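You operate a simulated robot arm through the tools that you are given. There is no shell and no other tool.

You run a simulated robot arm. Do the job below in one go: nothing can be reset, and whatever is moved stays where it is left.

JOB
Switch on the monitor, computer and printer, then bring up the STATUS page.

It is judged by the outcome, as a careful person would: the job done as asked, and still so three seconds after it is handed in. It fails if anything else is knocked over, pushed out of place, dropped, spilled or broken.

ROBOT AND FRAMES
A 6-joint arm with a two-finger gripper, fixed in place. Base frame: the origin is on the floor under the middle of its stand, x ahead of it, y to its left, z up; the work surface is at about z = 0.88. Readings come in m, degrees, newtons and seconds.
It reaches about 1.298 m from its shoulder. Its first joint turns from -149.0 to 149.0 degrees. Payload 1.57 kg.
Tool frame: the origin (TCP) lies between the finger pads and is the grasp point; the fingertips stand 0.021 m ahead of it; z points along the fingers, y is the line along which they close. The gripper opens to 0.07 m; its body begins 0.05 m behind the TCP.
Orientation is that of the tool frame in the base frame, as a unit quaternion [x, y, z, w]. With the fingers straight down and closing along the base's y, the tool's x points along the base's -x, its y along +y and its z along -z.

CONTROLS
- The arm moves only by the tool drive_tool. Its argument "commands" is a list of rows, each a list of 7 numbers: the shift along the base's x, y, z in m, then the turn, a rotation vector about the base's x, y, z in degrees, then the finger opening in m, from 0 to 0.07. In form: [[tx, ty, tz, wx, wy, wz, hand], ...]. A call has 1 to 20 rows; each row shifts and turns the commanded pose from where the row before left it. A row lasts 0.2 s, in which the tool goes at most 0.05 m and 8.6 degrees; a call with a longer step from one row to the next is refused whole, and so is a gripper value outside its range. A pose out of reach is approached as far as the arm can. The call stops where the force on the tool passes 40 N (or 10 N more than at its start, if that is more) or the arm is blocked; 0.2 s more then pass. The fingers move at their own pace (about 0.1037 m/s each) and stop on an object; they squeeze with about 22 N. The grip force told is the motor's: it shows also when the fingers shut on nothing. Time passes only in rows, and 0.2 s behind the last, so rows that do not move let the fingers close. The reply holds the time, the measured pose of the TCP, the force on the tool along the base axes, the opening and the grip force, in the units named above and with some noise, with the torque about the TCP (base axes, N m) and any sound that the robot's microphone picked up.
- Cameras (640 x 400 px; columns grow to the right, rows downward): "scene" is fixed at [0.2204, 0.6533, 1.4712]; the picture's right is [-0.93, -0.36, 0.00], its down [-0.11, 0.27, -0.96] and it looks along [0.34, -0.89, -0.29] (base axes); focal length 321 px, centre (320, 200). "wrist" rides on the gripper at [0.079, 0.004, -0.081] in the tool frame; the picture's right is [-0.05, 1.00, 0.00], its down [-0.67, -0.04, -0.74] and it looks along [-0.74, -0.04, 0.67] (tool axes); focal length 256 px, centre (320, 200). There is no depth. A picture from a camera that has moved, and an enlarged one, comes with that camera's place and axes in the base frame and with its lens.
- get_image(camera): a new picture of that camera. It takes no simulated time.
- move_column(by): slides the trunk up (or, below 0, down) by that many m; the arm rides with it, the base frame stays. It gives what a move gives, with no picture.
- zoom(camera, box): a new picture of the part [left, top, right, bottom] of that camera's present view, enlarged. It takes no simulated time.
- close_job(): hands the job in; it is judged then, once.

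Nothing tells you positions but the pictures and the camera data. Unless the task says otherwise, let go and move clear before handing in.

The tools are called after ">>>" as a command line: name --pt "numbers of a row" for each row, then --argument value for the rest, lists and objects as JSON in quotes. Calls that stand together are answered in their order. drive_tool: Moves the arm, as the interface text tells. Its arguments: {"type":"object","properties":{"commands":{"type":"array","items":{"type":"array","items":{"type":"number"}}}},"required":["commands"]} The other tools are called the same way: move_column (by) moves the trunk up or down; get_image (camera) takes a picture; zoom (camera, box) takes an enlarged picture of a part of a camera's view; close_job () hands the job in.

At the start:

```text
time: 0.0
position: [0.5877, -0.4624, 1.171]
ee_rot: [-0.001, 1.0, -0.002, 0.001]
wrist_force: [0.5, -0.2, -0.2]
moment: [0.0, 0.03, 0.0]
width: 0.0699
grip_force: 0.0
trunk travel left (down, up): [-0.852, 0.118]
```

scene: 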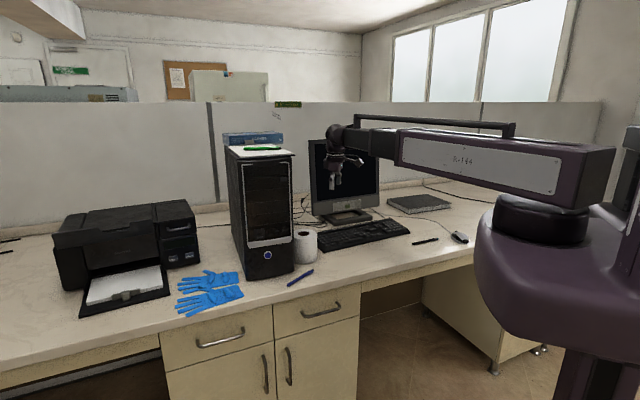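
wrist: 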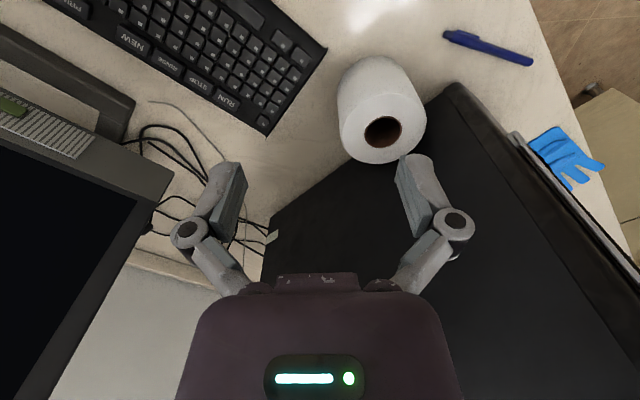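

I see a desk with a printer, a tower computer, a monitor, a keyboard with labelled keys and a roll of paper, with the arm hovering near the monitor and tower. I'll zoom in to find the power buttons and the labelled keys.

>>> zoom --camera "scene" --box '[300, 120, 480, 260]'

>>> zoom --camera "scene" --box '[40, 180, 240, 320]'

>>> zoom --camera "scene" --box '[210, 120, 330, 300]'

>>> zoom --camera "wrist" --box '[0, 0, 340, 200]'

```text
2.86 times, centred on (390, 190) of scene
camera zoom: at [0.2204, 0.6533, 1.4712], right [-0.93, -0.36, 0.0], down [-0.11, 0.27, -0.96], along [0.34, -0.89, -0.29], focal length 918 px, centre (120, 229)
```

zoom: 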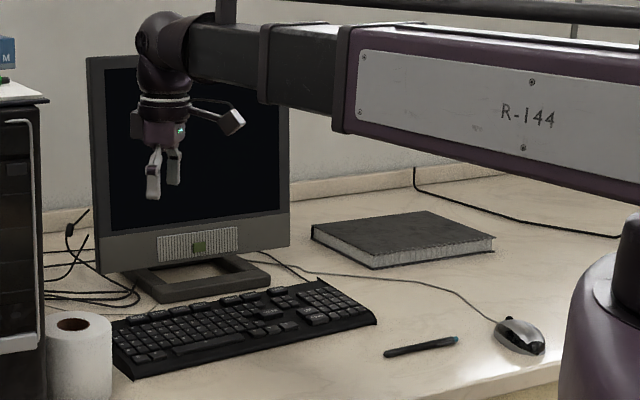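

```text
2.86 times, centred on (140, 250) of scene
camera zoom: at [0.2204, 0.6533, 1.4712], right [-0.93, -0.36, 0.0], down [-0.11, 0.27, -0.96], along [0.34, -0.89, -0.29], focal length 918 px, centre (834, 57)
```

zoom: 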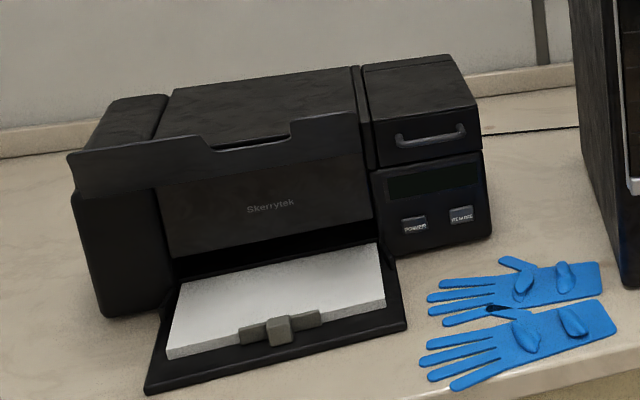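

```text
2.22 times, centred on (270, 210) of scene
camera zoom: at [0.2204, 0.6533, 1.4712], right [-0.93, -0.36, 0.0], down [-0.11, 0.27, -0.96], along [0.34, -0.89, -0.29], focal length 714 px, centre (431, 178)
```

zoom: 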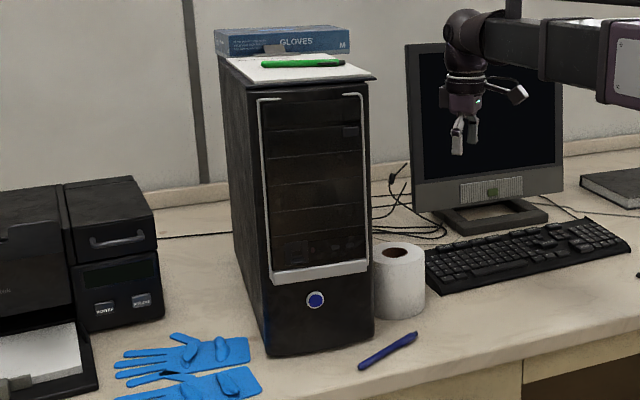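

```text
1.88 times, centred on (170, 100) of wrist
camera zoom: at [0.5087, -0.4575, 1.2514], right [0.05, 1.0, 0.0], down [0.67, -0.03, 0.75], along [0.74, -0.04, -0.67], focal length 482 px, centre (602, 388)
```

zoom: 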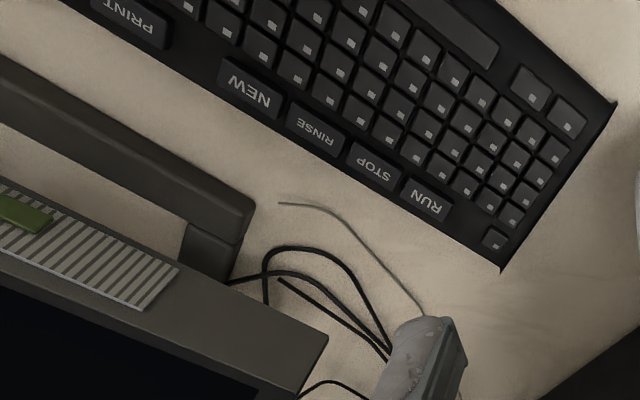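

The keyboard's function-key row (RUN, STOP, RINSE, NEW, PRINT…) sits on its monitor side, the monitor has a green button in its lower grille, and the tower has a round blue-rimmed button. I'll back the tool off and turn it to face the desk squarely to see the rest of the keyboard and the monitor.

>>> drive_tool --pt "-0.04 0 0.01 0 0 -7.5 0.07" --pt "-0.04 0 0.01 0 0 -7.5 0.07" --pt "-0.04 0 0.01 0 0 -7.5 0.07" --pt "-0.04 0 0.01 0 0 -7.5 0.07" --pt "-0.04 0 0.01 0 0 -7.5 0.07" --pt "-0.03 0 0 0 0 -7.5 0.07"

>>> get_image --camera "wrist"

>>> get_image --camera "scene"

```text
time: 1.4
position: [0.3581, -0.4635, 1.1703]
ee_rot: [0.383, 0.924, -0.001, 0.0]
wrist_force: [0.3, 0.1, -0.3]
moment: [-0.03, -0.02, -0.02]
width: 0.07
grip_force: 0.0
out of reach, approached as far as the arm can: row 1, 2, 3, 4, 5
trunk travel left (down, up): [-0.852, 0.118]
```

```text
taken
camera wrist: at [0.3033, -0.4038, 1.2515], right [0.74, 0.67, 0.0], down [0.45, -0.5, 0.75], along [0.5, -0.56, -0.67], focal length 256 px, centre (320, 200)
```

wrist: 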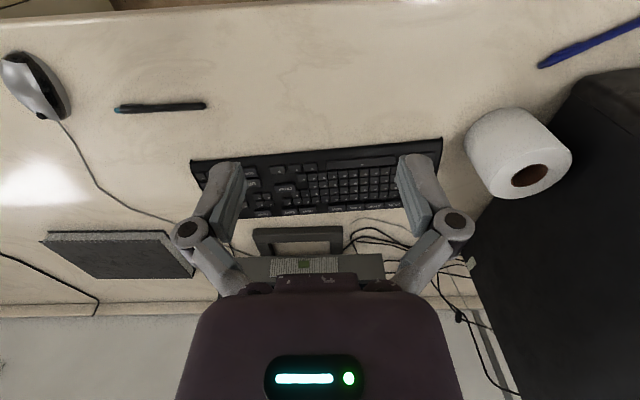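

```text
taken
```

scene: 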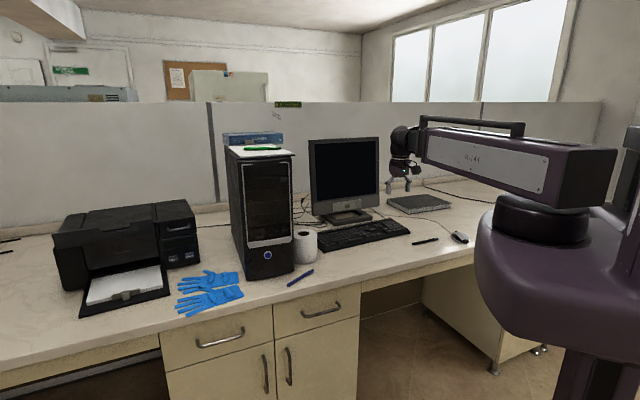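

The fingers partly frame the keyboard here. I'll zoom in on the function-key row and the monitor button.

>>> zoom --camera "wrist" --box '[180, 130, 460, 290]'

>>> zoom --camera "scene" --box '[300, 190, 420, 265]'

>>> zoom --camera "scene" --box '[150, 215, 210, 255]'

```text
2.29 times, centred on (320, 210) of wrist
camera zoom: at [0.3033, -0.4038, 1.2515], right [0.74, 0.67, 0.0], down [0.45, -0.5, 0.75], along [0.5, -0.56, -0.67], focal length 585 px, centre (320, 177)
```

zoom: 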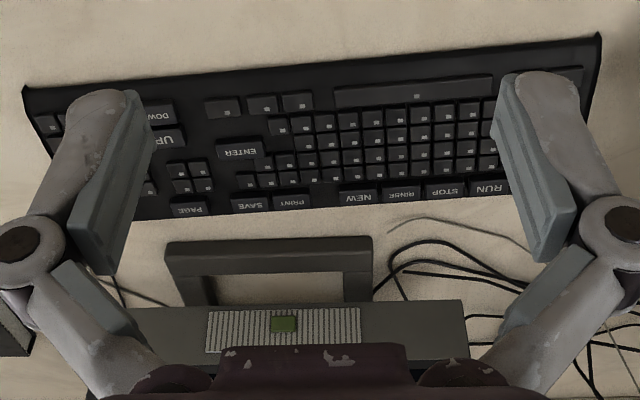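

```text
5.33 times, centred on (360, 228) of scene
camera zoom: at [0.2204, 0.6533, 1.4712], right [-0.93, -0.36, 0.0], down [-0.11, 0.27, -0.96], along [0.34, -0.89, -0.29], focal length 1713 px, centre (107, 53)
```

zoom: 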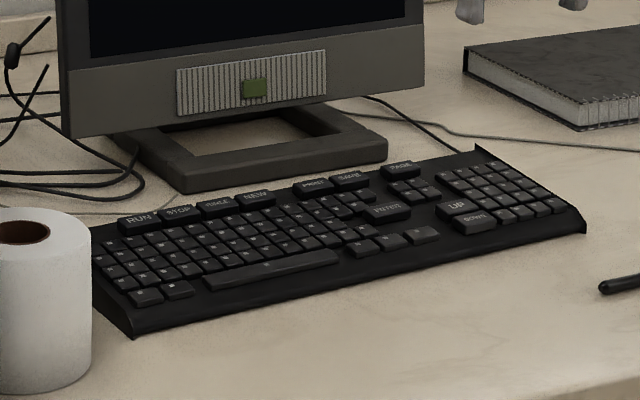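

```text
10.00 times, centred on (180, 235) of scene
camera zoom: at [0.2204, 0.6533, 1.4712], right [-0.93, -0.36, 0.0], down [-0.11, 0.27, -0.96], along [0.34, -0.89, -0.29], focal length 3212 px, centre (1720, -150)
```

zoom: 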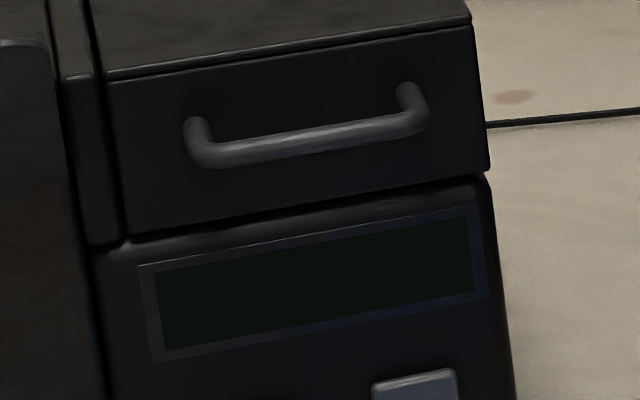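

I read the keys as RUN, STOP, RINSE, NEW, PRINT, SAVE, PAGE, UP, DOWN and ENTER, and I triangulate the green monitor button at about (0.65, -0.845, 0.96). I'll close the fingers, tilt the tool 45° toward the monitor and hover short of the button.

>>> drive_tool --pt "0.02 -0.03 -0.012 -3.18 -3.18 0 0" --pt "0.02 -0.03 -0.012 -3.18 -3.18 0 0" --pt "0.02 -0.03 -0.012 -3.18 -3.18 0 0" --pt "0.02 -0.03 -0.012 -3.18 -3.18 0 0" --pt "0.02 -0.03 -0.012 -3.18 -3.18 0 0" --pt "0.02 -0.03 -0.012 -3.18 -3.18 0 0" --pt "0.02 -0.03 -0.012 -3.18 -3.18 0 0" --pt "0.02 -0.03 -0.012 -3.18 -3.18 0 0" --pt "0.02 -0.03 -0.012 -3.18 -3.18 0 0" --pt "0.02 -0.03 -0.012 -3.18 -3.18 0 0"

>>> get_image --camera "wrist"

>>> get_image --camera "scene"

```text
time: 3.6
position: [0.5571, -0.765, 1.224]
ee_rot: [0.353, 0.854, -0.147, 0.353]
wrist_force: [0.6, -0.9, -0.6]
moment: [-0.02, 0.04, -0.03]
width: 0.0
grip_force: 21.9
out of reach, approached as far as the arm can: row 1, 2, 3, 4, 5, 6, 7, 8, 9, 10
trunk travel left (down, up): [-0.852, 0.118]
```

```text
taken
camera wrist: at [0.4812, -0.6801, 1.2258], right [0.73, 0.68, 0.04], down [-0.06, 0.02, 1.0], along [0.68, -0.73, 0.06], focal length 256 px, centre (320, 200)
```

wrist: 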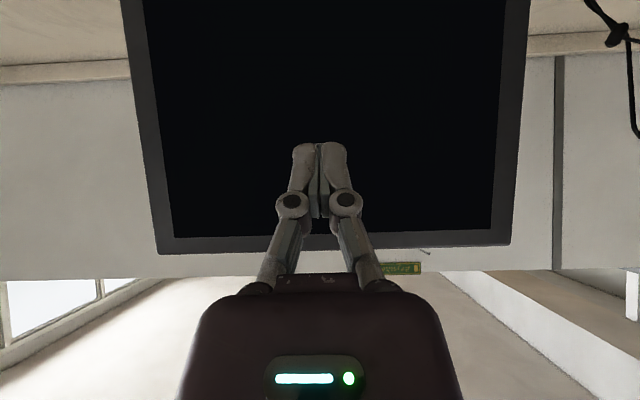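

```text
taken
```

scene: 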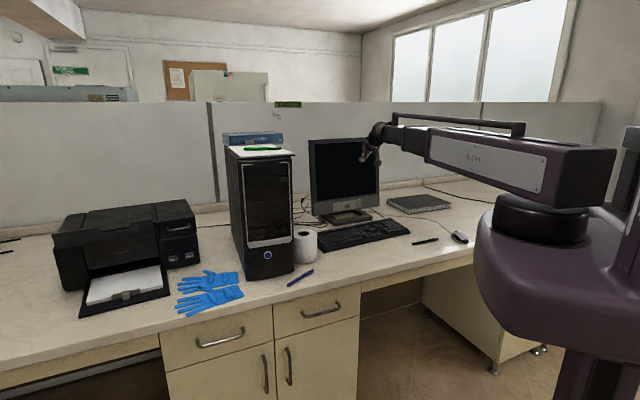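

The arm cannot change height itself: it ended at z = 1.224 even though I commanded it down. Height must come from the trunk, with the wrist 0.18 m behind the TCP. The tool is tilted 45° and lined up short of the monitor, so I'll lower the trunk 0.25 m to bring the fingertips level with the green button.

>>> move_column --by -0.2

>>> get_image --camera "wrist"

>>> get_image --camera "scene"

```text
time: 5.8
position: [0.5576, -0.7631, 1.0244]
ee_rot: [0.353, 0.853, -0.147, 0.354]
wrist_force: [0.0, -0.9, -1.0]
moment: [-0.01, -0.03, -0.01]
width: 0.0
grip_force: 22.2
trunk travel left (down, up): [-0.652, 0.318]
```

```text
taken
camera wrist: at [0.4805, -0.6791, 1.0262], right [0.73, 0.68, 0.04], down [-0.06, 0.01, 1.0], along [0.68, -0.73, 0.05], focal length 256 px, centre (320, 200)
```

wrist: 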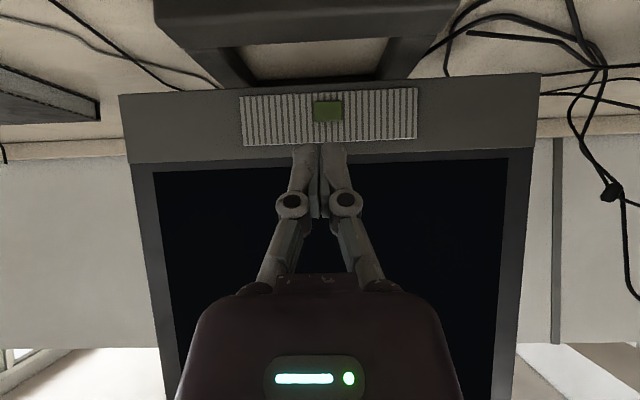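

```text
taken
```

scene: 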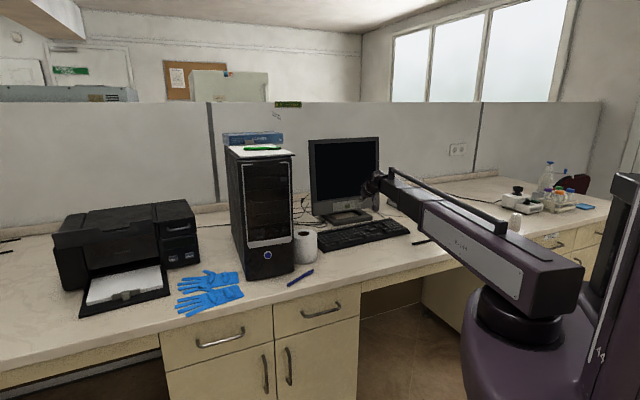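

The fingers are centred under the monitor, and the green button sits about 7 mm to their left, at z ≈ 0.956. I'll lower the trunk 0.057 m, shift sideways and approach to a few centimetres off.

>>> move_column --by -0.057

>>> drive_tool --pt "0.0226 -0.0127 0 0 0 0 0" --pt "0.0226 -0.0177 0 0 0 0 0" --pt "0.007 -0.007 0 0 0 0 0"

>>> get_image --camera "wrist"

>>> zoom --camera "scene" --box '[300, 130, 440, 260]'

```text
time: 6.8
position: [0.5572, -0.763, 0.9678]
ee_rot: [0.354, 0.854, -0.146, 0.353]
wrist_force: [0.4, 0.1, -0.6]
moment: [0.02, 0.03, -0.05]
width: 0.0
grip_force: 22.0
trunk travel left (down, up): [-0.595, 0.375]
```

```text
time: 7.5
position: [0.6104, -0.8013, 0.9664]
ee_rot: [0.354, 0.853, -0.147, 0.353]
wrist_force: [-0.3, -0.2, 0.4]
moment: [-0.01, 0.03, 0.0]
width: 0.0
grip_force: 22.0
trunk travel left (down, up): [-0.595, 0.375]
```

```text
taken
camera wrist: at [0.533, -0.7169, 0.9691], right [0.73, 0.68, 0.04], down [-0.06, 0.01, 1.0], along [0.68, -0.73, 0.05], focal length 256 px, centre (320, 200)
```

wrist: 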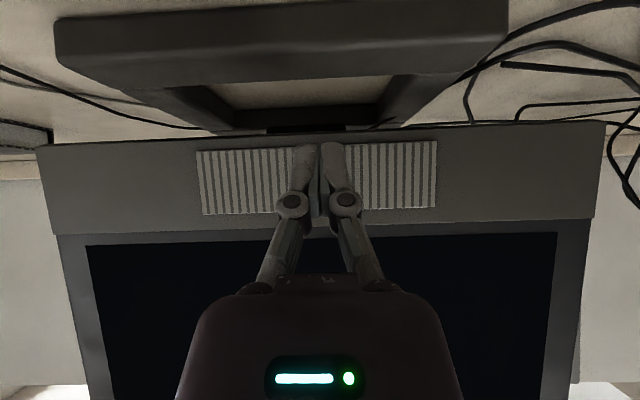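

```text
3.08 times, centred on (370, 195) of scene
camera zoom: at [0.2204, 0.6533, 1.4712], right [-0.93, -0.36, 0.0], down [-0.11, 0.27, -0.96], along [0.34, -0.89, -0.29], focal length 988 px, centre (166, 215)
```

zoom: 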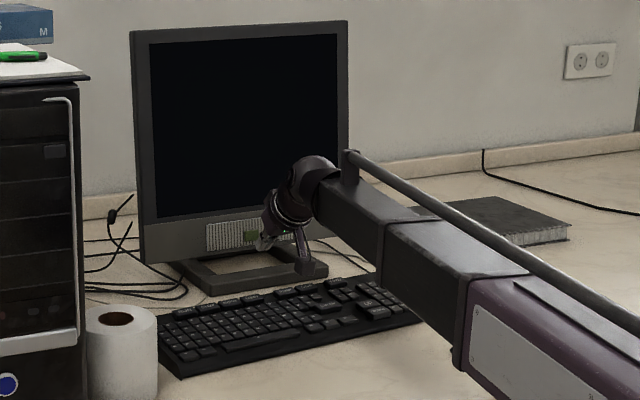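

The fingertips are now about 4 cm in front of the button and cover it in the wrist view. I'll creep forward toward contact while watching the force.

>>> drive_tool --pt "0.005 -0.009 0 0 0 0 0" --pt "0.007 -0.007 0 0 0 0 0" --pt "0.007 -0.007 0 0 0 0 0"

>>> zoom --camera "wrist" --box '[200, 60, 440, 210]'

>>> zoom --camera "scene" --box '[335, 175, 385, 215]'

```text
time: 8.3
position: [0.6295, -0.8223, 0.967]
ee_rot: [0.353, 0.853, -0.147, 0.354]
wrist_force: [-0.1, -0.1, -0.6]
moment: [0.03, 0.03, -0.04]
width: 0.0
grip_force: 21.8
trunk travel left (down, up): [-0.595, 0.375]
```

```text
2.67 times, centred on (320, 135) of wrist
camera zoom: at [0.5513, -0.7389, 0.9691], right [0.73, 0.68, 0.04], down [-0.06, 0.01, 1.0], along [0.68, -0.73, 0.05], focal length 683 px, centre (320, 373)
```

zoom: 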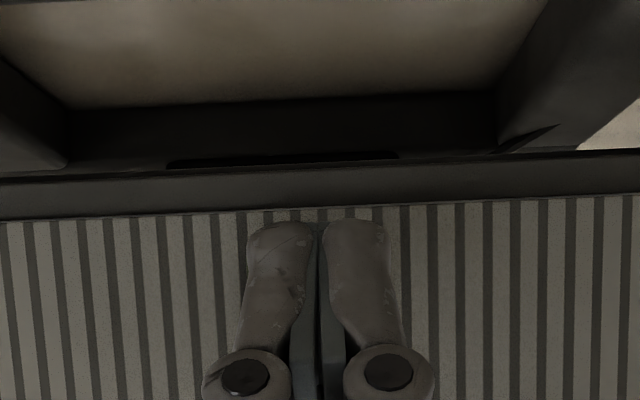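

```text
10.00 times, centred on (360, 195) of scene
camera zoom: at [0.2204, 0.6533, 1.4712], right [-0.93, -0.36, 0.0], down [-0.11, 0.27, -0.96], along [0.34, -0.89, -0.29], focal length 3212 px, centre (-80, 250)
```

zoom: 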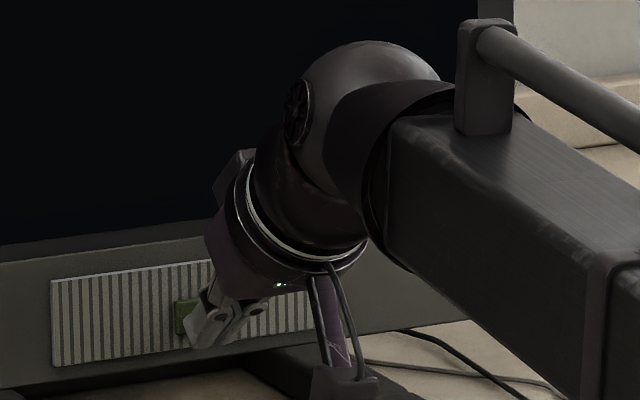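

The fingertips line up with the button, roughly 1.5 cm away by my estimate. I'll advance in small steps.

>>> drive_tool --pt "0.0035 -0.0035 0 0 0 0 0" --pt "0.0035 -0.0035 0 0 0 0 0"

>>> drive_tool --pt "0.002 -0.002 0 0 0 0 0" --pt "0.002 -0.002 0 0 0 0 0"

>>> get_image --camera "scene"

```text
time: 8.9
position: [0.6358, -0.8296, 0.9688]
ee_rot: [0.354, 0.854, -0.147, 0.353]
wrist_force: [-1.7, 2.5, -0.6]
moment: [0.03, 0.04, -0.01]
width: 0.0062
grip_force: 28.2
trunk travel left (down, up): [-0.595, 0.375]
heard: click
```

```text
time: 9.6
position: [0.6389, -0.8338, 0.9691]
ee_rot: [0.355, 0.854, -0.147, 0.352]
wrist_force: [-10.9, 9.6, -3.9]
moment: [0.18, 0.14, -0.01]
width: 0.0058
grip_force: 28.7
trunk travel left (down, up): [-0.595, 0.375]
```

```text
taken
```

scene: 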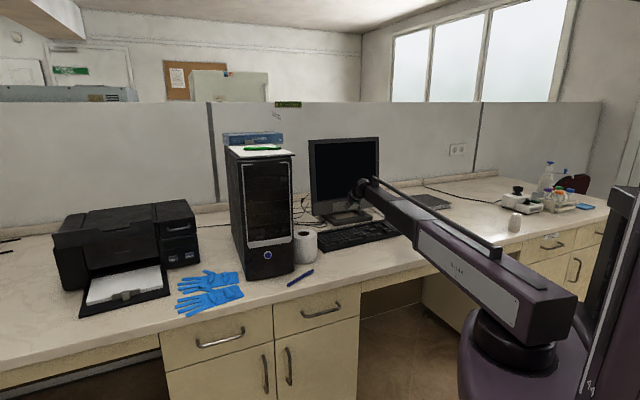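

I heard a click as the button was pressed. The button seems slightly wedged between the fingertips, so I'll open them a little and then back straight off.

>>> drive_tool --pt "-0.002 0.002 0 0 0 0 0.015" --pt "-0.003 0.003 0 0 0 0 0.015" --pt "-0.01 0.01 0 0 0 0 0.015" --pt "-0.02 0.02 0 0 0 0 0.0" --pt "-0.02 0.02 0 0 0 0 0.0"

>>> get_image --camera "wrist"

>>> get_image --camera "scene"

```text
time: 10.8
position: [0.5826, -0.7793, 0.9681]
ee_rot: [0.354, 0.853, -0.148, 0.353]
wrist_force: [0.0, -0.5, 0.4]
moment: [0.01, 0.01, 0.0]
width: 0.0
grip_force: 21.9
trunk travel left (down, up): [-0.595, 0.375]
```

```text
taken
camera wrist: at [0.5054, -0.6953, 0.9693], right [0.73, 0.68, 0.04], down [-0.06, 0.01, 1.0], along [0.68, -0.73, 0.05], focal length 256 px, centre (320, 200)
```

wrist: 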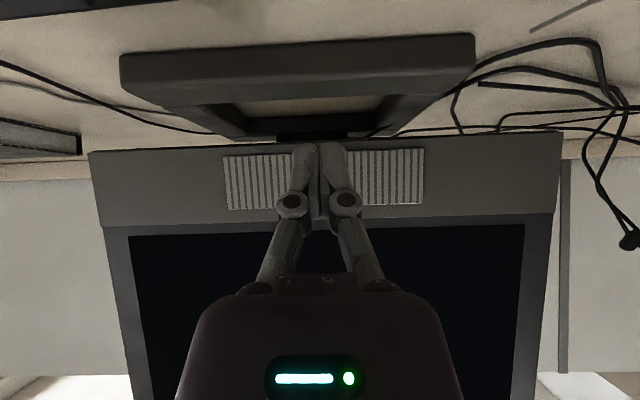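

```text
taken
```

scene: 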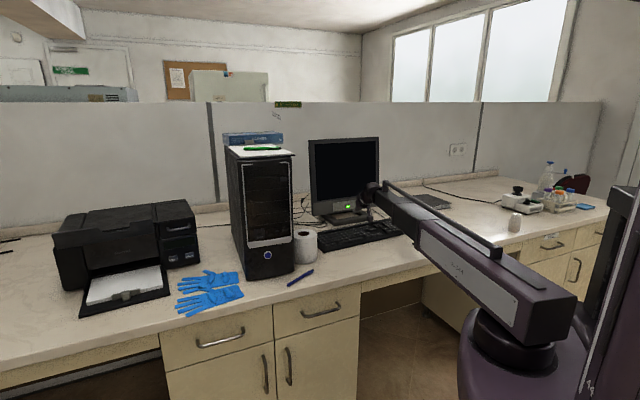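

The monitor button now appears lit green in the scene view. I'll confirm that and look closely at the tower and printer buttons before the next move.

>>> zoom --camera "scene" --box '[300, 130, 400, 230]'

>>> zoom --camera "scene" --box '[225, 230, 315, 290]'

>>> zoom --camera "scene" --box '[150, 200, 230, 280]'

```text
4.00 times, centred on (350, 180) of scene
camera zoom: at [0.2204, 0.6533, 1.4712], right [-0.93, -0.36, 0.0], down [-0.11, 0.27, -0.96], along [0.34, -0.89, -0.29], focal length 1285 px, centre (200, 280)
```

zoom: 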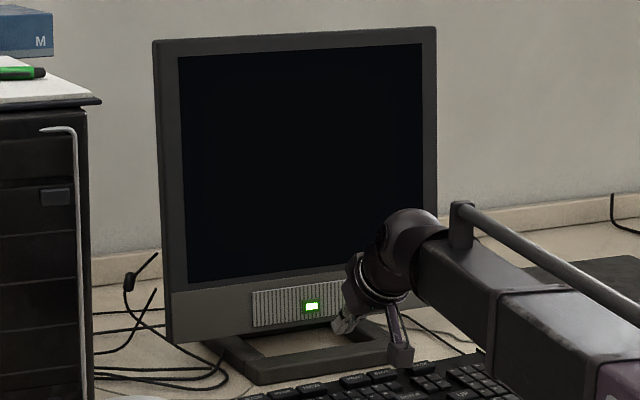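

```text
6.67 times, centred on (270, 260) of scene
camera zoom: at [0.2204, 0.6533, 1.4712], right [-0.93, -0.36, 0.0], down [-0.11, 0.27, -0.96], along [0.34, -0.89, -0.29], focal length 2142 px, centre (653, -200)
```

zoom: 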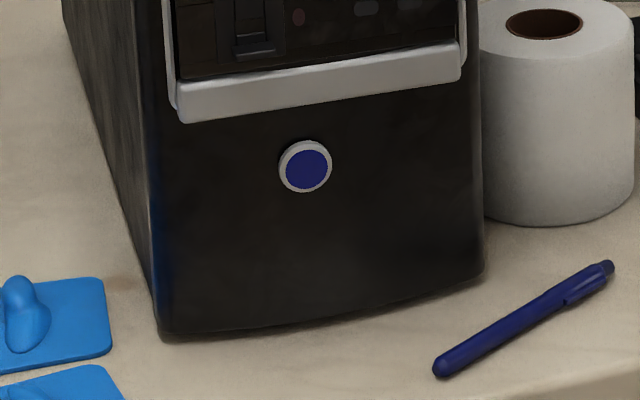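

```text
5.00 times, centred on (190, 240) of scene
camera zoom: at [0.2204, 0.6533, 1.4712], right [-0.93, -0.36, 0.0], down [-0.11, 0.27, -0.96], along [0.34, -0.89, -0.29], focal length 1606 px, centre (970, 0)
```

zoom: 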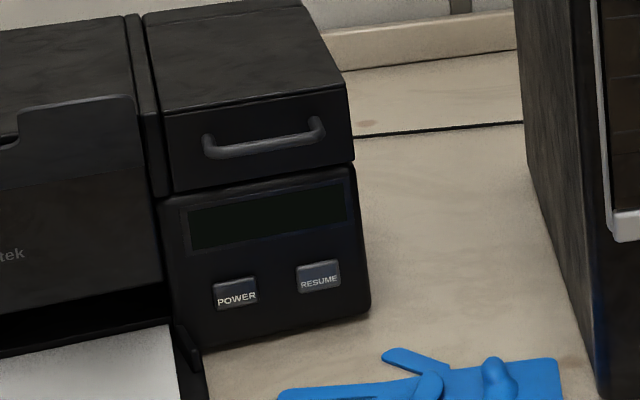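

The monitor LED is lit, so the monitor is on. The tower button is next, at about n = 0.675 (depth into the desk), z ≈ 0.97, on a slightly bulged front. I'll raise the trunk 0.1 m, retreat while bringing the tool upright, and swing around in front of the tower.

>>> move_column --by 0.1

>>> drive_tool --pt "-0.0304 0.0304 -0.0158 5.3 5.3 0 0" --pt "-0.0304 0.0304 -0.0133 5.3 5.3 0 0" --pt "-0.0304 0.0304 -0.0106 5.3 5.3 0 0" --pt "-0.0304 0.0304 -0.0077 5.3 5.3 0 0" --pt "-0.0304 0.0304 -0.0046 5.3 5.3 0 0" --pt "-0.0304 0.0304 -0.0016 5.3 5.3 0 0" --pt "-0.0304 0.0304 0 0 0 0 0" --pt "-0.0304 0.0304 0 0 0 0 0"

>>> get_image --camera "scene"

```text
time: 12.1
position: [0.5843, -0.7798, 1.0679]
ee_rot: [0.354, 0.854, -0.147, 0.352]
wrist_force: [-1.1, -0.8, -0.7]
moment: [-0.03, -0.02, 0.03]
width: 0.0
grip_force: 22.0
trunk travel left (down, up): [-0.695, 0.275]
```

```text
time: 13.9
position: [0.3411, -0.5349, 1.013]
ee_rot: [0.383, 0.924, 0.0, -0.001]
wrist_force: [-0.4, 0.6, 0.8]
moment: [-0.02, -0.03, 0.0]
width: 0.0
grip_force: 22.0
trunk travel left (down, up): [-0.695, 0.275]
```

```text
taken
```

scene: 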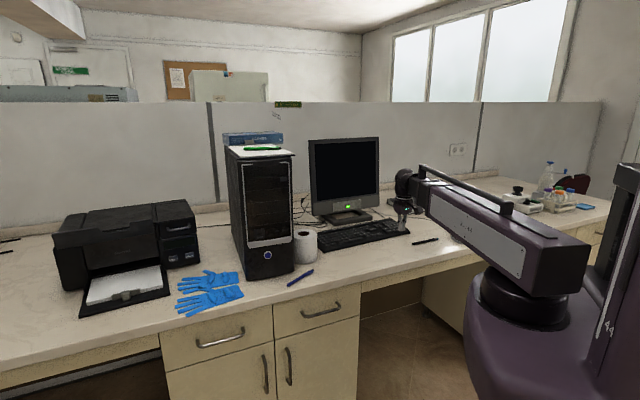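

The tool is upright and clear of the keyboard, and the model of trunk plus wrist holds. I'll swing in an arc in front of the desk to face the tower.

>>> drive_tool --pt "0.0325 0.0325 0 0 0 0 0" --pt "0.0325 0.0325 0 0 0 0 0" --pt "0.0325 0.0325 0 0 0 0 0" --pt "0.0325 0.0354 0 0 0 0 0" --pt "0.0325 0.0354 0 0 0 0 0" --pt "0.0276 0.0403 0 0 0 0 0" --pt "0.0276 0.0403 0 0 0 0 0" --pt "0.0177 0.046 0 0 0 0 0" --pt "0.0177 0.046 0 0 0 0 0" --pt "0.0085 0.0481 0 0 0 0 0" --pt "0.0085 0.0481 0 0 0 0 0" --pt "-0.0042 0.0297 0 0 0 0 0"

>>> get_image --camera "wrist"

>>> get_image --camera "scene"

```text
time: 16.5
position: [0.6066, -0.0711, 1.013]
ee_rot: [0.383, 0.924, -0.001, 0.0]
wrist_force: [0.0, -0.4, -0.8]
moment: [0.01, -0.03, 0.0]
width: 0.0
grip_force: 21.8
trunk travel left (down, up): [-0.695, 0.275]
```

```text
taken
camera wrist: at [0.553, -0.0105, 1.0946], right [0.74, 0.67, 0.0], down [0.45, -0.5, 0.74], along [0.5, -0.55, -0.67], focal length 256 px, centre (320, 200)
```

wrist: 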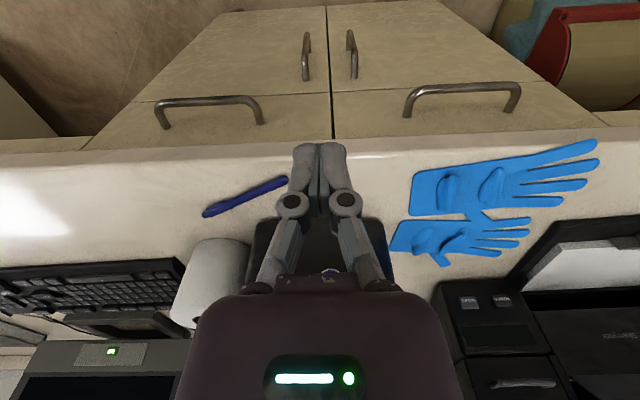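

```text
taken
```

scene: 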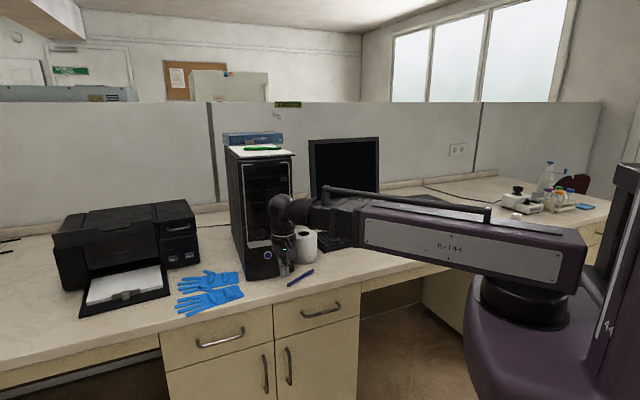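

The tool hangs in front of the tower; the wrist view puts the tower button at u ≈ 0.382, z ≈ 0.967. I'll tilt 45° toward the tower again and check.

>>> drive_tool --pt "0.0148 -0.0148 0.0016 -5.3 -5.3 0 0" --pt "0.0145 -0.0145 0.0046 -5.3 -5.3 0 0" --pt "0.0139 -0.0139 0.0077 -5.3 -5.3 0 0" --pt "0.0131 -0.0131 0.0106 -5.3 -5.3 0 0" --pt "0.0119 -0.0119 0.0133 -5.3 -5.3 0 0" --pt "0.0106 -0.0106 0.0158 -5.3 -5.3 0 0"

>>> get_image --camera "wrist"

>>> get_image --camera "scene"

```text
time: 17.9
position: [0.6853, -0.1501, 1.0676]
ee_rot: [0.354, 0.853, -0.147, 0.354]
wrist_force: [-0.8, 0.2, 0.2]
moment: [0.0, 0.01, -0.01]
width: 0.0
grip_force: 21.7
trunk travel left (down, up): [-0.695, 0.275]
```

```text
taken
camera wrist: at [0.6078, -0.0647, 1.0691], right [0.73, 0.68, 0.04], down [-0.06, 0.01, 1.0], along [0.68, -0.73, 0.05], focal length 256 px, centre (320, 200)
```

wrist: 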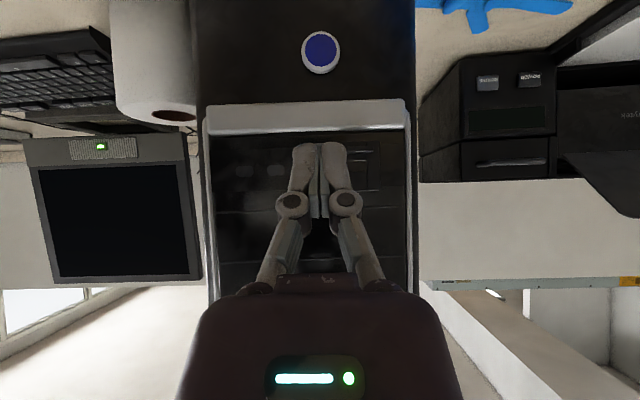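

```text
taken
```

scene: 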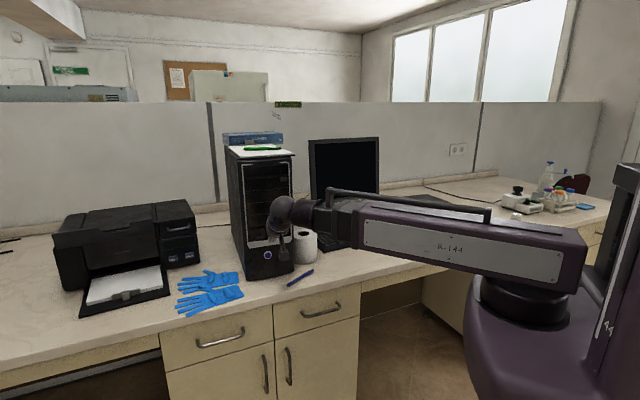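

The blue tower button is straight ahead of the fingers, below them at z ≈ 0.968 and 3 mm to the left. I'll lower the trunk 0.09 m and check alignment.

>>> move_column --by -0.09

>>> drive_tool --pt "0.0105 -0.006 0 0 0 0 0" --pt "0.007 -0.007 0 0 0 0 0"

>>> get_image --camera "wrist"

>>> zoom --camera "scene" --box '[230, 210, 310, 290]'

```text
time: 19.1
position: [0.6837, -0.1493, 0.977]
ee_rot: [0.354, 0.854, -0.147, 0.353]
wrist_force: [0.2, 0.2, 0.7]
moment: [0.0, 0.01, 0.01]
width: 0.0
grip_force: 21.8
trunk travel left (down, up): [-0.605, 0.365]
```

```text
time: 19.7
position: [0.7027, -0.1617, 0.9781]
ee_rot: [0.354, 0.854, -0.147, 0.352]
wrist_force: [0.1, 0.4, -0.3]
moment: [0.01, 0.02, -0.03]
width: 0.0001
grip_force: 22.5
trunk travel left (down, up): [-0.605, 0.365]
```

```text
taken
camera wrist: at [0.6259, -0.0768, 0.979], right [0.73, 0.68, 0.04], down [-0.06, 0.01, 1.0], along [0.68, -0.73, 0.05], focal length 256 px, centre (320, 200)
```

wrist: 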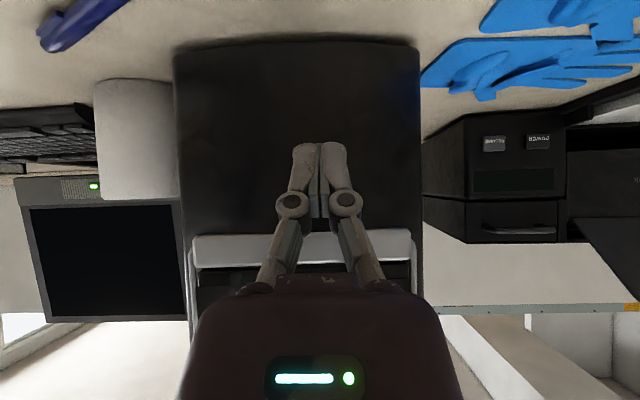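

```text
5.00 times, centred on (270, 250) of scene
camera zoom: at [0.2204, 0.6533, 1.4712], right [-0.93, -0.36, 0.0], down [-0.11, 0.27, -0.96], along [0.34, -0.89, -0.29], focal length 1606 px, centre (570, -50)
```

zoom: 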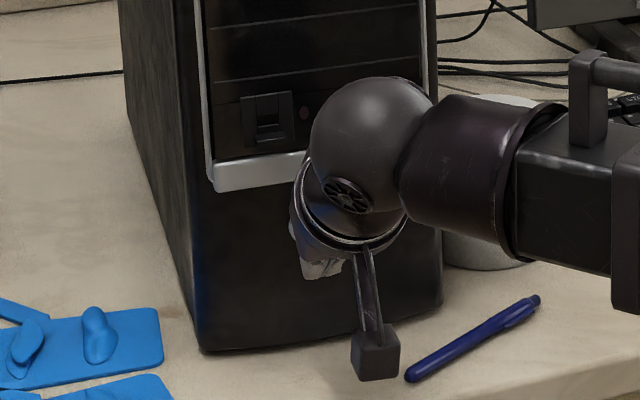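

The fingertips are in front of the button, about 3 cm short. I'll creep forward and watch for force and a click.

>>> drive_tool --pt "0.0071 -0.0071 0 0 0 0 0" --pt "0.0071 -0.0071 0 0 0 0 0"

>>> zoom --camera "wrist" --box '[220, 80, 420, 230]'

```text
time: 20.3
position: [0.717, -0.1753, 0.9773]
ee_rot: [0.353, 0.854, -0.146, 0.352]
wrist_force: [0.5, 0.2, 0.7]
moment: [-0.04, 0.01, 0.05]
width: 0.0
grip_force: 21.8
trunk travel left (down, up): [-0.605, 0.365]
```

```text
2.67 times, centred on (320, 155) of wrist
camera zoom: at [0.6401, -0.0908, 0.979], right [0.73, 0.68, 0.04], down [-0.06, 0.01, 1.0], along [0.68, -0.73, 0.05], focal length 683 px, centre (320, 320)
```

zoom: 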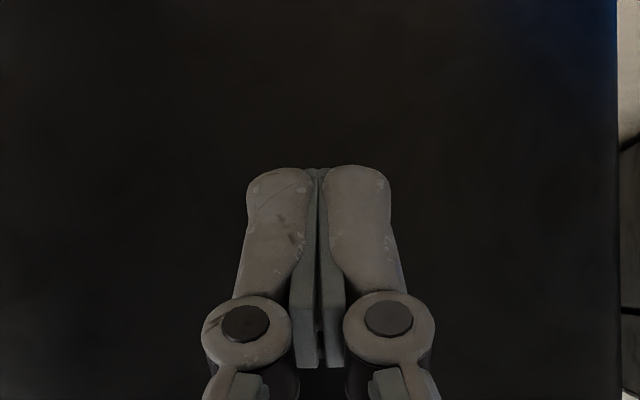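

The button is fully hidden behind the fingertips, as it should be. I'll keep advancing in 5 mm steps.

>>> drive_tool --pt "0.0035 -0.0035 0 0 0 0 0" --pt "0.0035 -0.0035 0 0 0 0 0"

```text
time: 20.9
position: [0.723, -0.1818, 0.9782]
ee_rot: [0.354, 0.853, -0.147, 0.353]
wrist_force: [-1.3, 0.4, -0.6]
moment: [0.01, 0.01, -0.04]
width: 0.0062
grip_force: 28.5
trunk travel left (down, up): [-0.605, 0.365]
heard: click
```

I heard a click with almost no force. I'll open the fingers slightly, back off and look at the tower LED and the monitor screen.

>>> drive_tool --pt "-0.002 0.002 0 0 0 0 0.015" --pt "-0.003 0.003 0 0 0 0 0.015" --pt "-0.01 0.01 0 0 0 0 0.015" --pt "-0.015 0.015 0 0 0 0 0.0" --pt "-0.012 0.012 0 0 0 0 0.0"

>>> move_column --by 0.09

>>> get_image --camera "wrist"

>>> get_image --camera "scene"

```text
time: 22.1
position: [0.6813, -0.1405, 0.9774]
ee_rot: [0.353, 0.854, -0.146, 0.353]
wrist_force: [1.3, -0.2, 0.0]
moment: [0.0, 0.0, 0.01]
width: 0.0
grip_force: 22.1
trunk travel left (down, up): [-0.605, 0.365]
```

```text
time: 23.4
position: [0.6823, -0.1412, 1.0679]
ee_rot: [0.353, 0.854, -0.146, 0.352]
wrist_force: [-0.2, 0.5, -0.4]
moment: [-0.03, 0.02, 0.07]
width: 0.0001
grip_force: 21.9
trunk travel left (down, up): [-0.695, 0.275]
```

```text
taken
camera wrist: at [0.6052, -0.0565, 1.0691], right [0.73, 0.68, 0.04], down [-0.06, 0.01, 1.0], along [0.68, -0.73, 0.05], focal length 256 px, centre (320, 200)
```

wrist: 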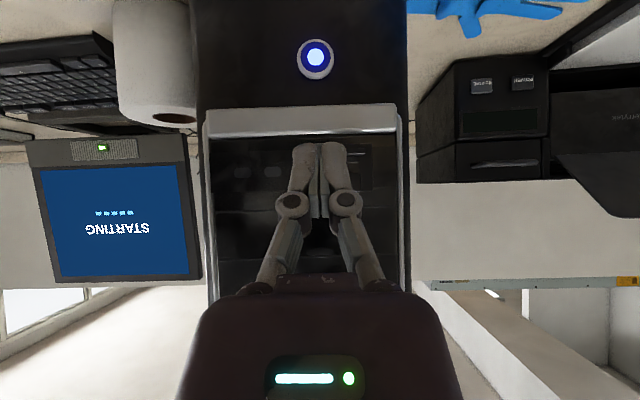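

```text
taken
```

scene: 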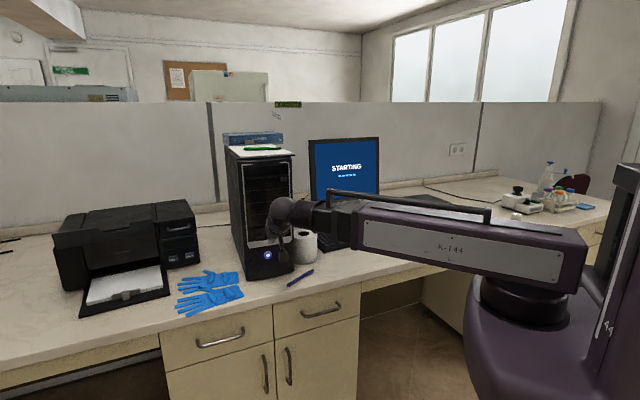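

The tower LED is lit and the screen shows STARTING. While it boots I'll go for the printer: POWER is the left of the two buttons, at about (1.095, -0.13, 0.925), with the paper tray just left of it. I'll look closer at the tray and panel clearance first.

>>> zoom --camera "scene" --box '[130, 190, 220, 310]'

>>> zoom --camera "wrist" --box '[400, 0, 640, 200]'

```text
3.33 times, centred on (175, 250) of scene
camera zoom: at [0.2204, 0.6533, 1.4712], right [-0.93, -0.36, 0.0], down [-0.11, 0.27, -0.96], along [0.34, -0.89, -0.29], focal length 1071 px, centre (803, 33)
```

zoom: 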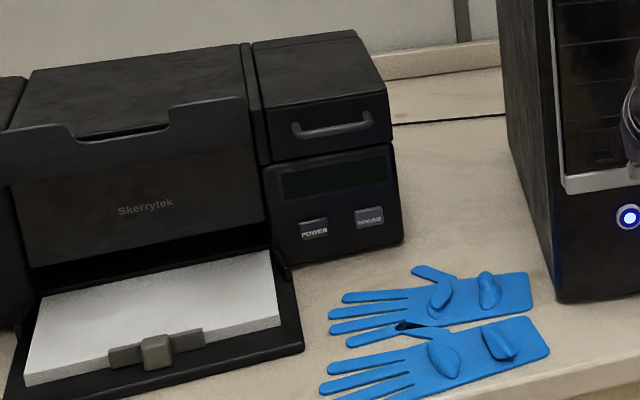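

```text
2.00 times, centred on (520, 100) of wrist
camera zoom: at [0.6052, -0.0565, 1.0691], right [0.73, 0.68, 0.04], down [-0.06, 0.01, 1.0], along [0.68, -0.73, 0.05], focal length 512 px, centre (-80, 400)
```

zoom: 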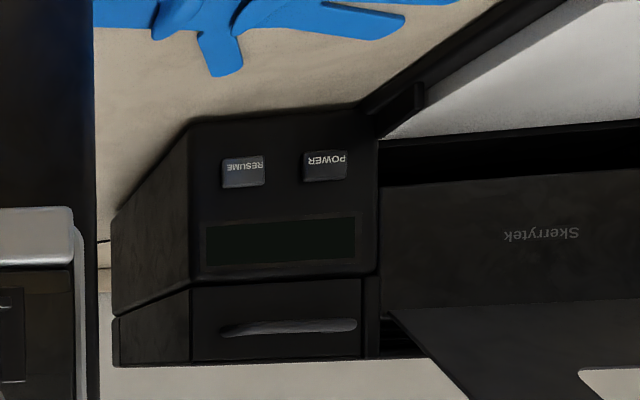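

The tray edge starts about 2–3 cm left of the POWER button and lies low. I'll swing left at the present height in front of the tower, then ease toward the printer and look again.

>>> drive_tool --pt "0.0305 0.0305 0 0 0 0 0" --pt "0.0305 0.0305 0 0 0 0 0" --pt "0.0305 0.0305 0 0 0 0 0" --pt "0.0305 0.0305 0 0 0 0 0" --pt "0.0305 0.0305 0 0 0 0 0" --pt "0.0305 0.0305 0 0 0 0 0" --pt "0.0305 0.0305 0 0 0 0 0" --pt "0.0236 -0.0236 0 0 0 0 0" --pt "0.0236 -0.0236 0 0 0 0 0" --pt "0.0236 -0.0236 0 0 0 0 0"

>>> get_image --camera "wrist"

>>> get_image --camera "scene"

```text
time: 25.6
position: [0.9664, 0.0009, 1.0669]
ee_rot: [0.354, 0.854, -0.147, 0.352]
wrist_force: [0.3, 0.0, 0.4]
moment: [-0.01, -0.03, 0.0]
width: 0.0001
grip_force: 21.7
trunk travel left (down, up): [-0.695, 0.275]
```

```text
taken
camera wrist: at [0.8894, 0.0852, 1.0688], right [0.73, 0.68, 0.04], down [-0.06, 0.01, 1.0], along [0.68, -0.73, 0.05], focal length 256 px, centre (320, 200)
```

wrist: 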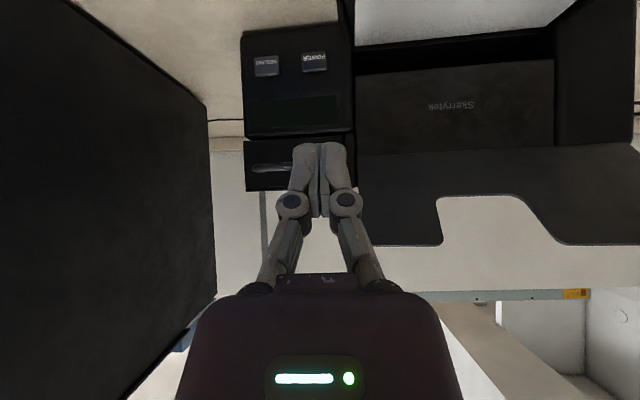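

```text
taken
```

scene: 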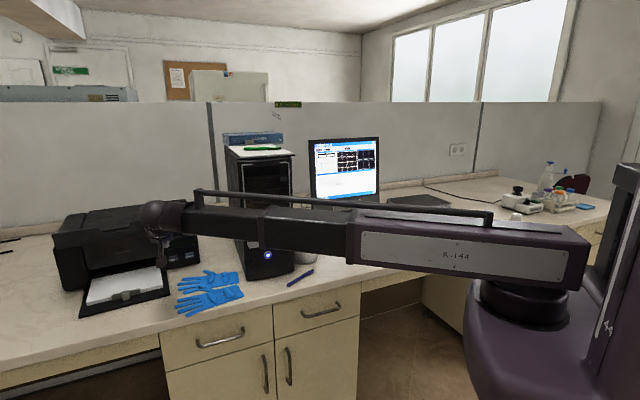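

The computer has booted, and the wrist view places POWER at u ≈ 0.678, n ≈ 0.866, z ≈ 0.926. I'll shift right slightly, to stay clear of the tray, and lower the trunk in two stages.

>>> drive_tool --pt "-0.007 -0.007 0 0 0 0 0"

>>> move_column --by -0.09

>>> get_image --camera "wrist"

>>> zoom --camera "scene" --box '[100, 180, 260, 300]'

>>> zoom --camera "scene" --box '[300, 130, 390, 205]'

```text
time: 26.0
position: [0.9604, -0.0043, 1.0681]
ee_rot: [0.354, 0.854, -0.147, 0.352]
wrist_force: [0.2, 0.4, 0.1]
moment: [0.01, 0.04, 0.01]
width: 0.0001
grip_force: 22.8
trunk travel left (down, up): [-0.695, 0.275]
```

```text
time: 27.2
position: [0.9583, -0.0067, 0.9775]
ee_rot: [0.353, 0.854, -0.146, 0.353]
wrist_force: [-0.2, 0.5, -0.2]
moment: [-0.01, -0.01, 0.01]
width: 0.0
grip_force: 22.6
trunk travel left (down, up): [-0.605, 0.365]
```

```text
taken
camera wrist: at [0.8818, 0.0786, 0.9792], right [0.73, 0.68, 0.04], down [-0.06, 0.01, 1.0], along [0.68, -0.73, 0.05], focal length 256 px, centre (320, 200)
```

wrist: 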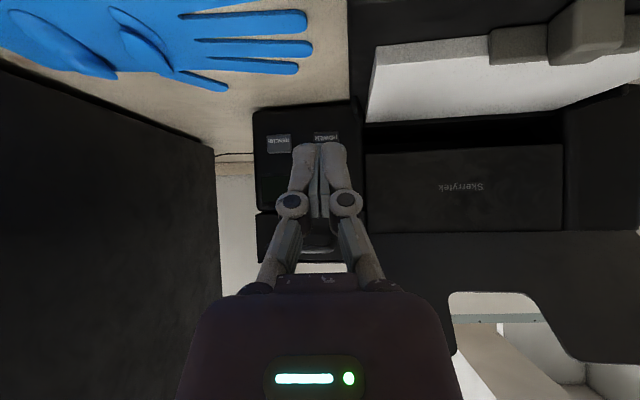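

```text
3.33 times, centred on (180, 240) of scene
camera zoom: at [0.2204, 0.6533, 1.4712], right [-0.93, -0.36, 0.0], down [-0.11, 0.27, -0.96], along [0.34, -0.89, -0.29], focal length 1071 px, centre (787, 67)
```

zoom: 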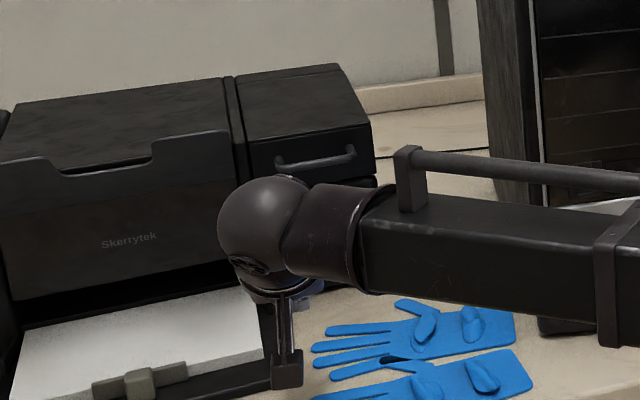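

```text
5.33 times, centred on (345, 168) of scene
camera zoom: at [0.2204, 0.6533, 1.4712], right [-0.93, -0.36, 0.0], down [-0.11, 0.27, -0.96], along [0.34, -0.89, -0.29], focal length 1713 px, centre (187, 373)
```

zoom: 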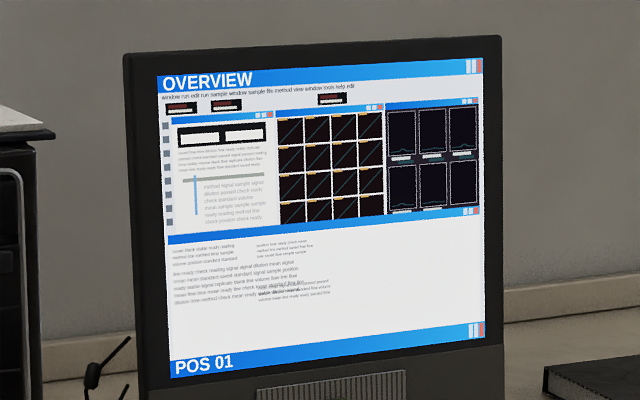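

The screen now shows the OVERVIEW page ("POS 01"). POWER is dead ahead at z ≈ 0.92, but the camera box would pass close to the tray edge at u ≈ 0.69. I'll yaw the tool 15° so the camera stays right of the tray, then lower the trunk.

>>> drive_tool --pt "0.0025 0.0025 0 0 0 7.5 0" --pt "0.0025 0.0025 0 0 0 7.5 0"

>>> move_column --by -0.045

>>> get_image --camera "wrist"

>>> zoom --camera "scene" --box '[120, 210, 220, 300]'

```text
time: 27.8
position: [0.9632, -0.0005, 0.9767]
ee_rot: [0.239, 0.893, -0.1, 0.369]
wrist_force: [0.0, -0.8, -0.4]
moment: [-0.01, -0.03, -0.01]
width: 0.0
grip_force: 21.9
trunk travel left (down, up): [-0.605, 0.365]
```

```text
time: 28.7
position: [0.9648, -0.0011, 0.9327]
ee_rot: [0.239, 0.893, -0.1, 0.368]
wrist_force: [-0.4, 0.3, 0.5]
moment: [-0.02, 0.0, -0.04]
width: 0.0002
grip_force: 22.2
trunk travel left (down, up): [-0.56, 0.41]
```

```text
taken
camera wrist: at [0.8678, 0.0606, 0.9341], right [0.53, 0.85, 0.04], down [-0.06, 0.0, 1.0], along [0.84, -0.53, 0.05], focal length 256 px, centre (320, 200)
```

wrist: 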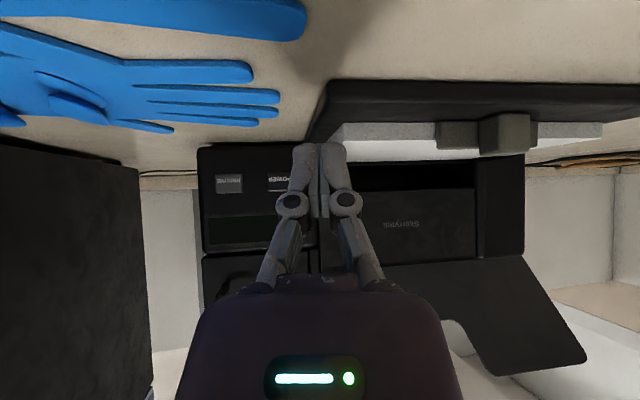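

```text
4.44 times, centred on (170, 255) of scene
camera zoom: at [0.2204, 0.6533, 1.4712], right [-0.93, -0.36, 0.0], down [-0.11, 0.27, -0.96], along [0.34, -0.89, -0.29], focal length 1428 px, centre (987, -44)
```

zoom: 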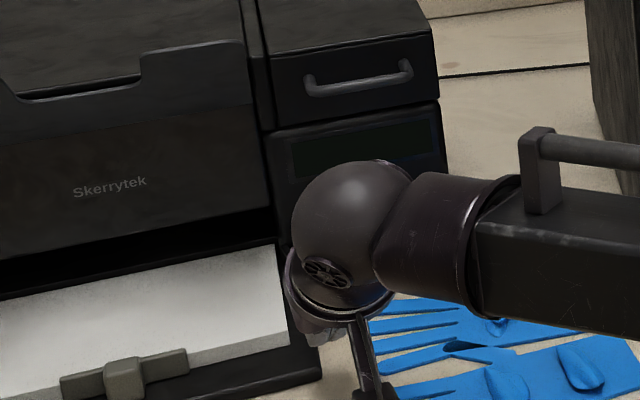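

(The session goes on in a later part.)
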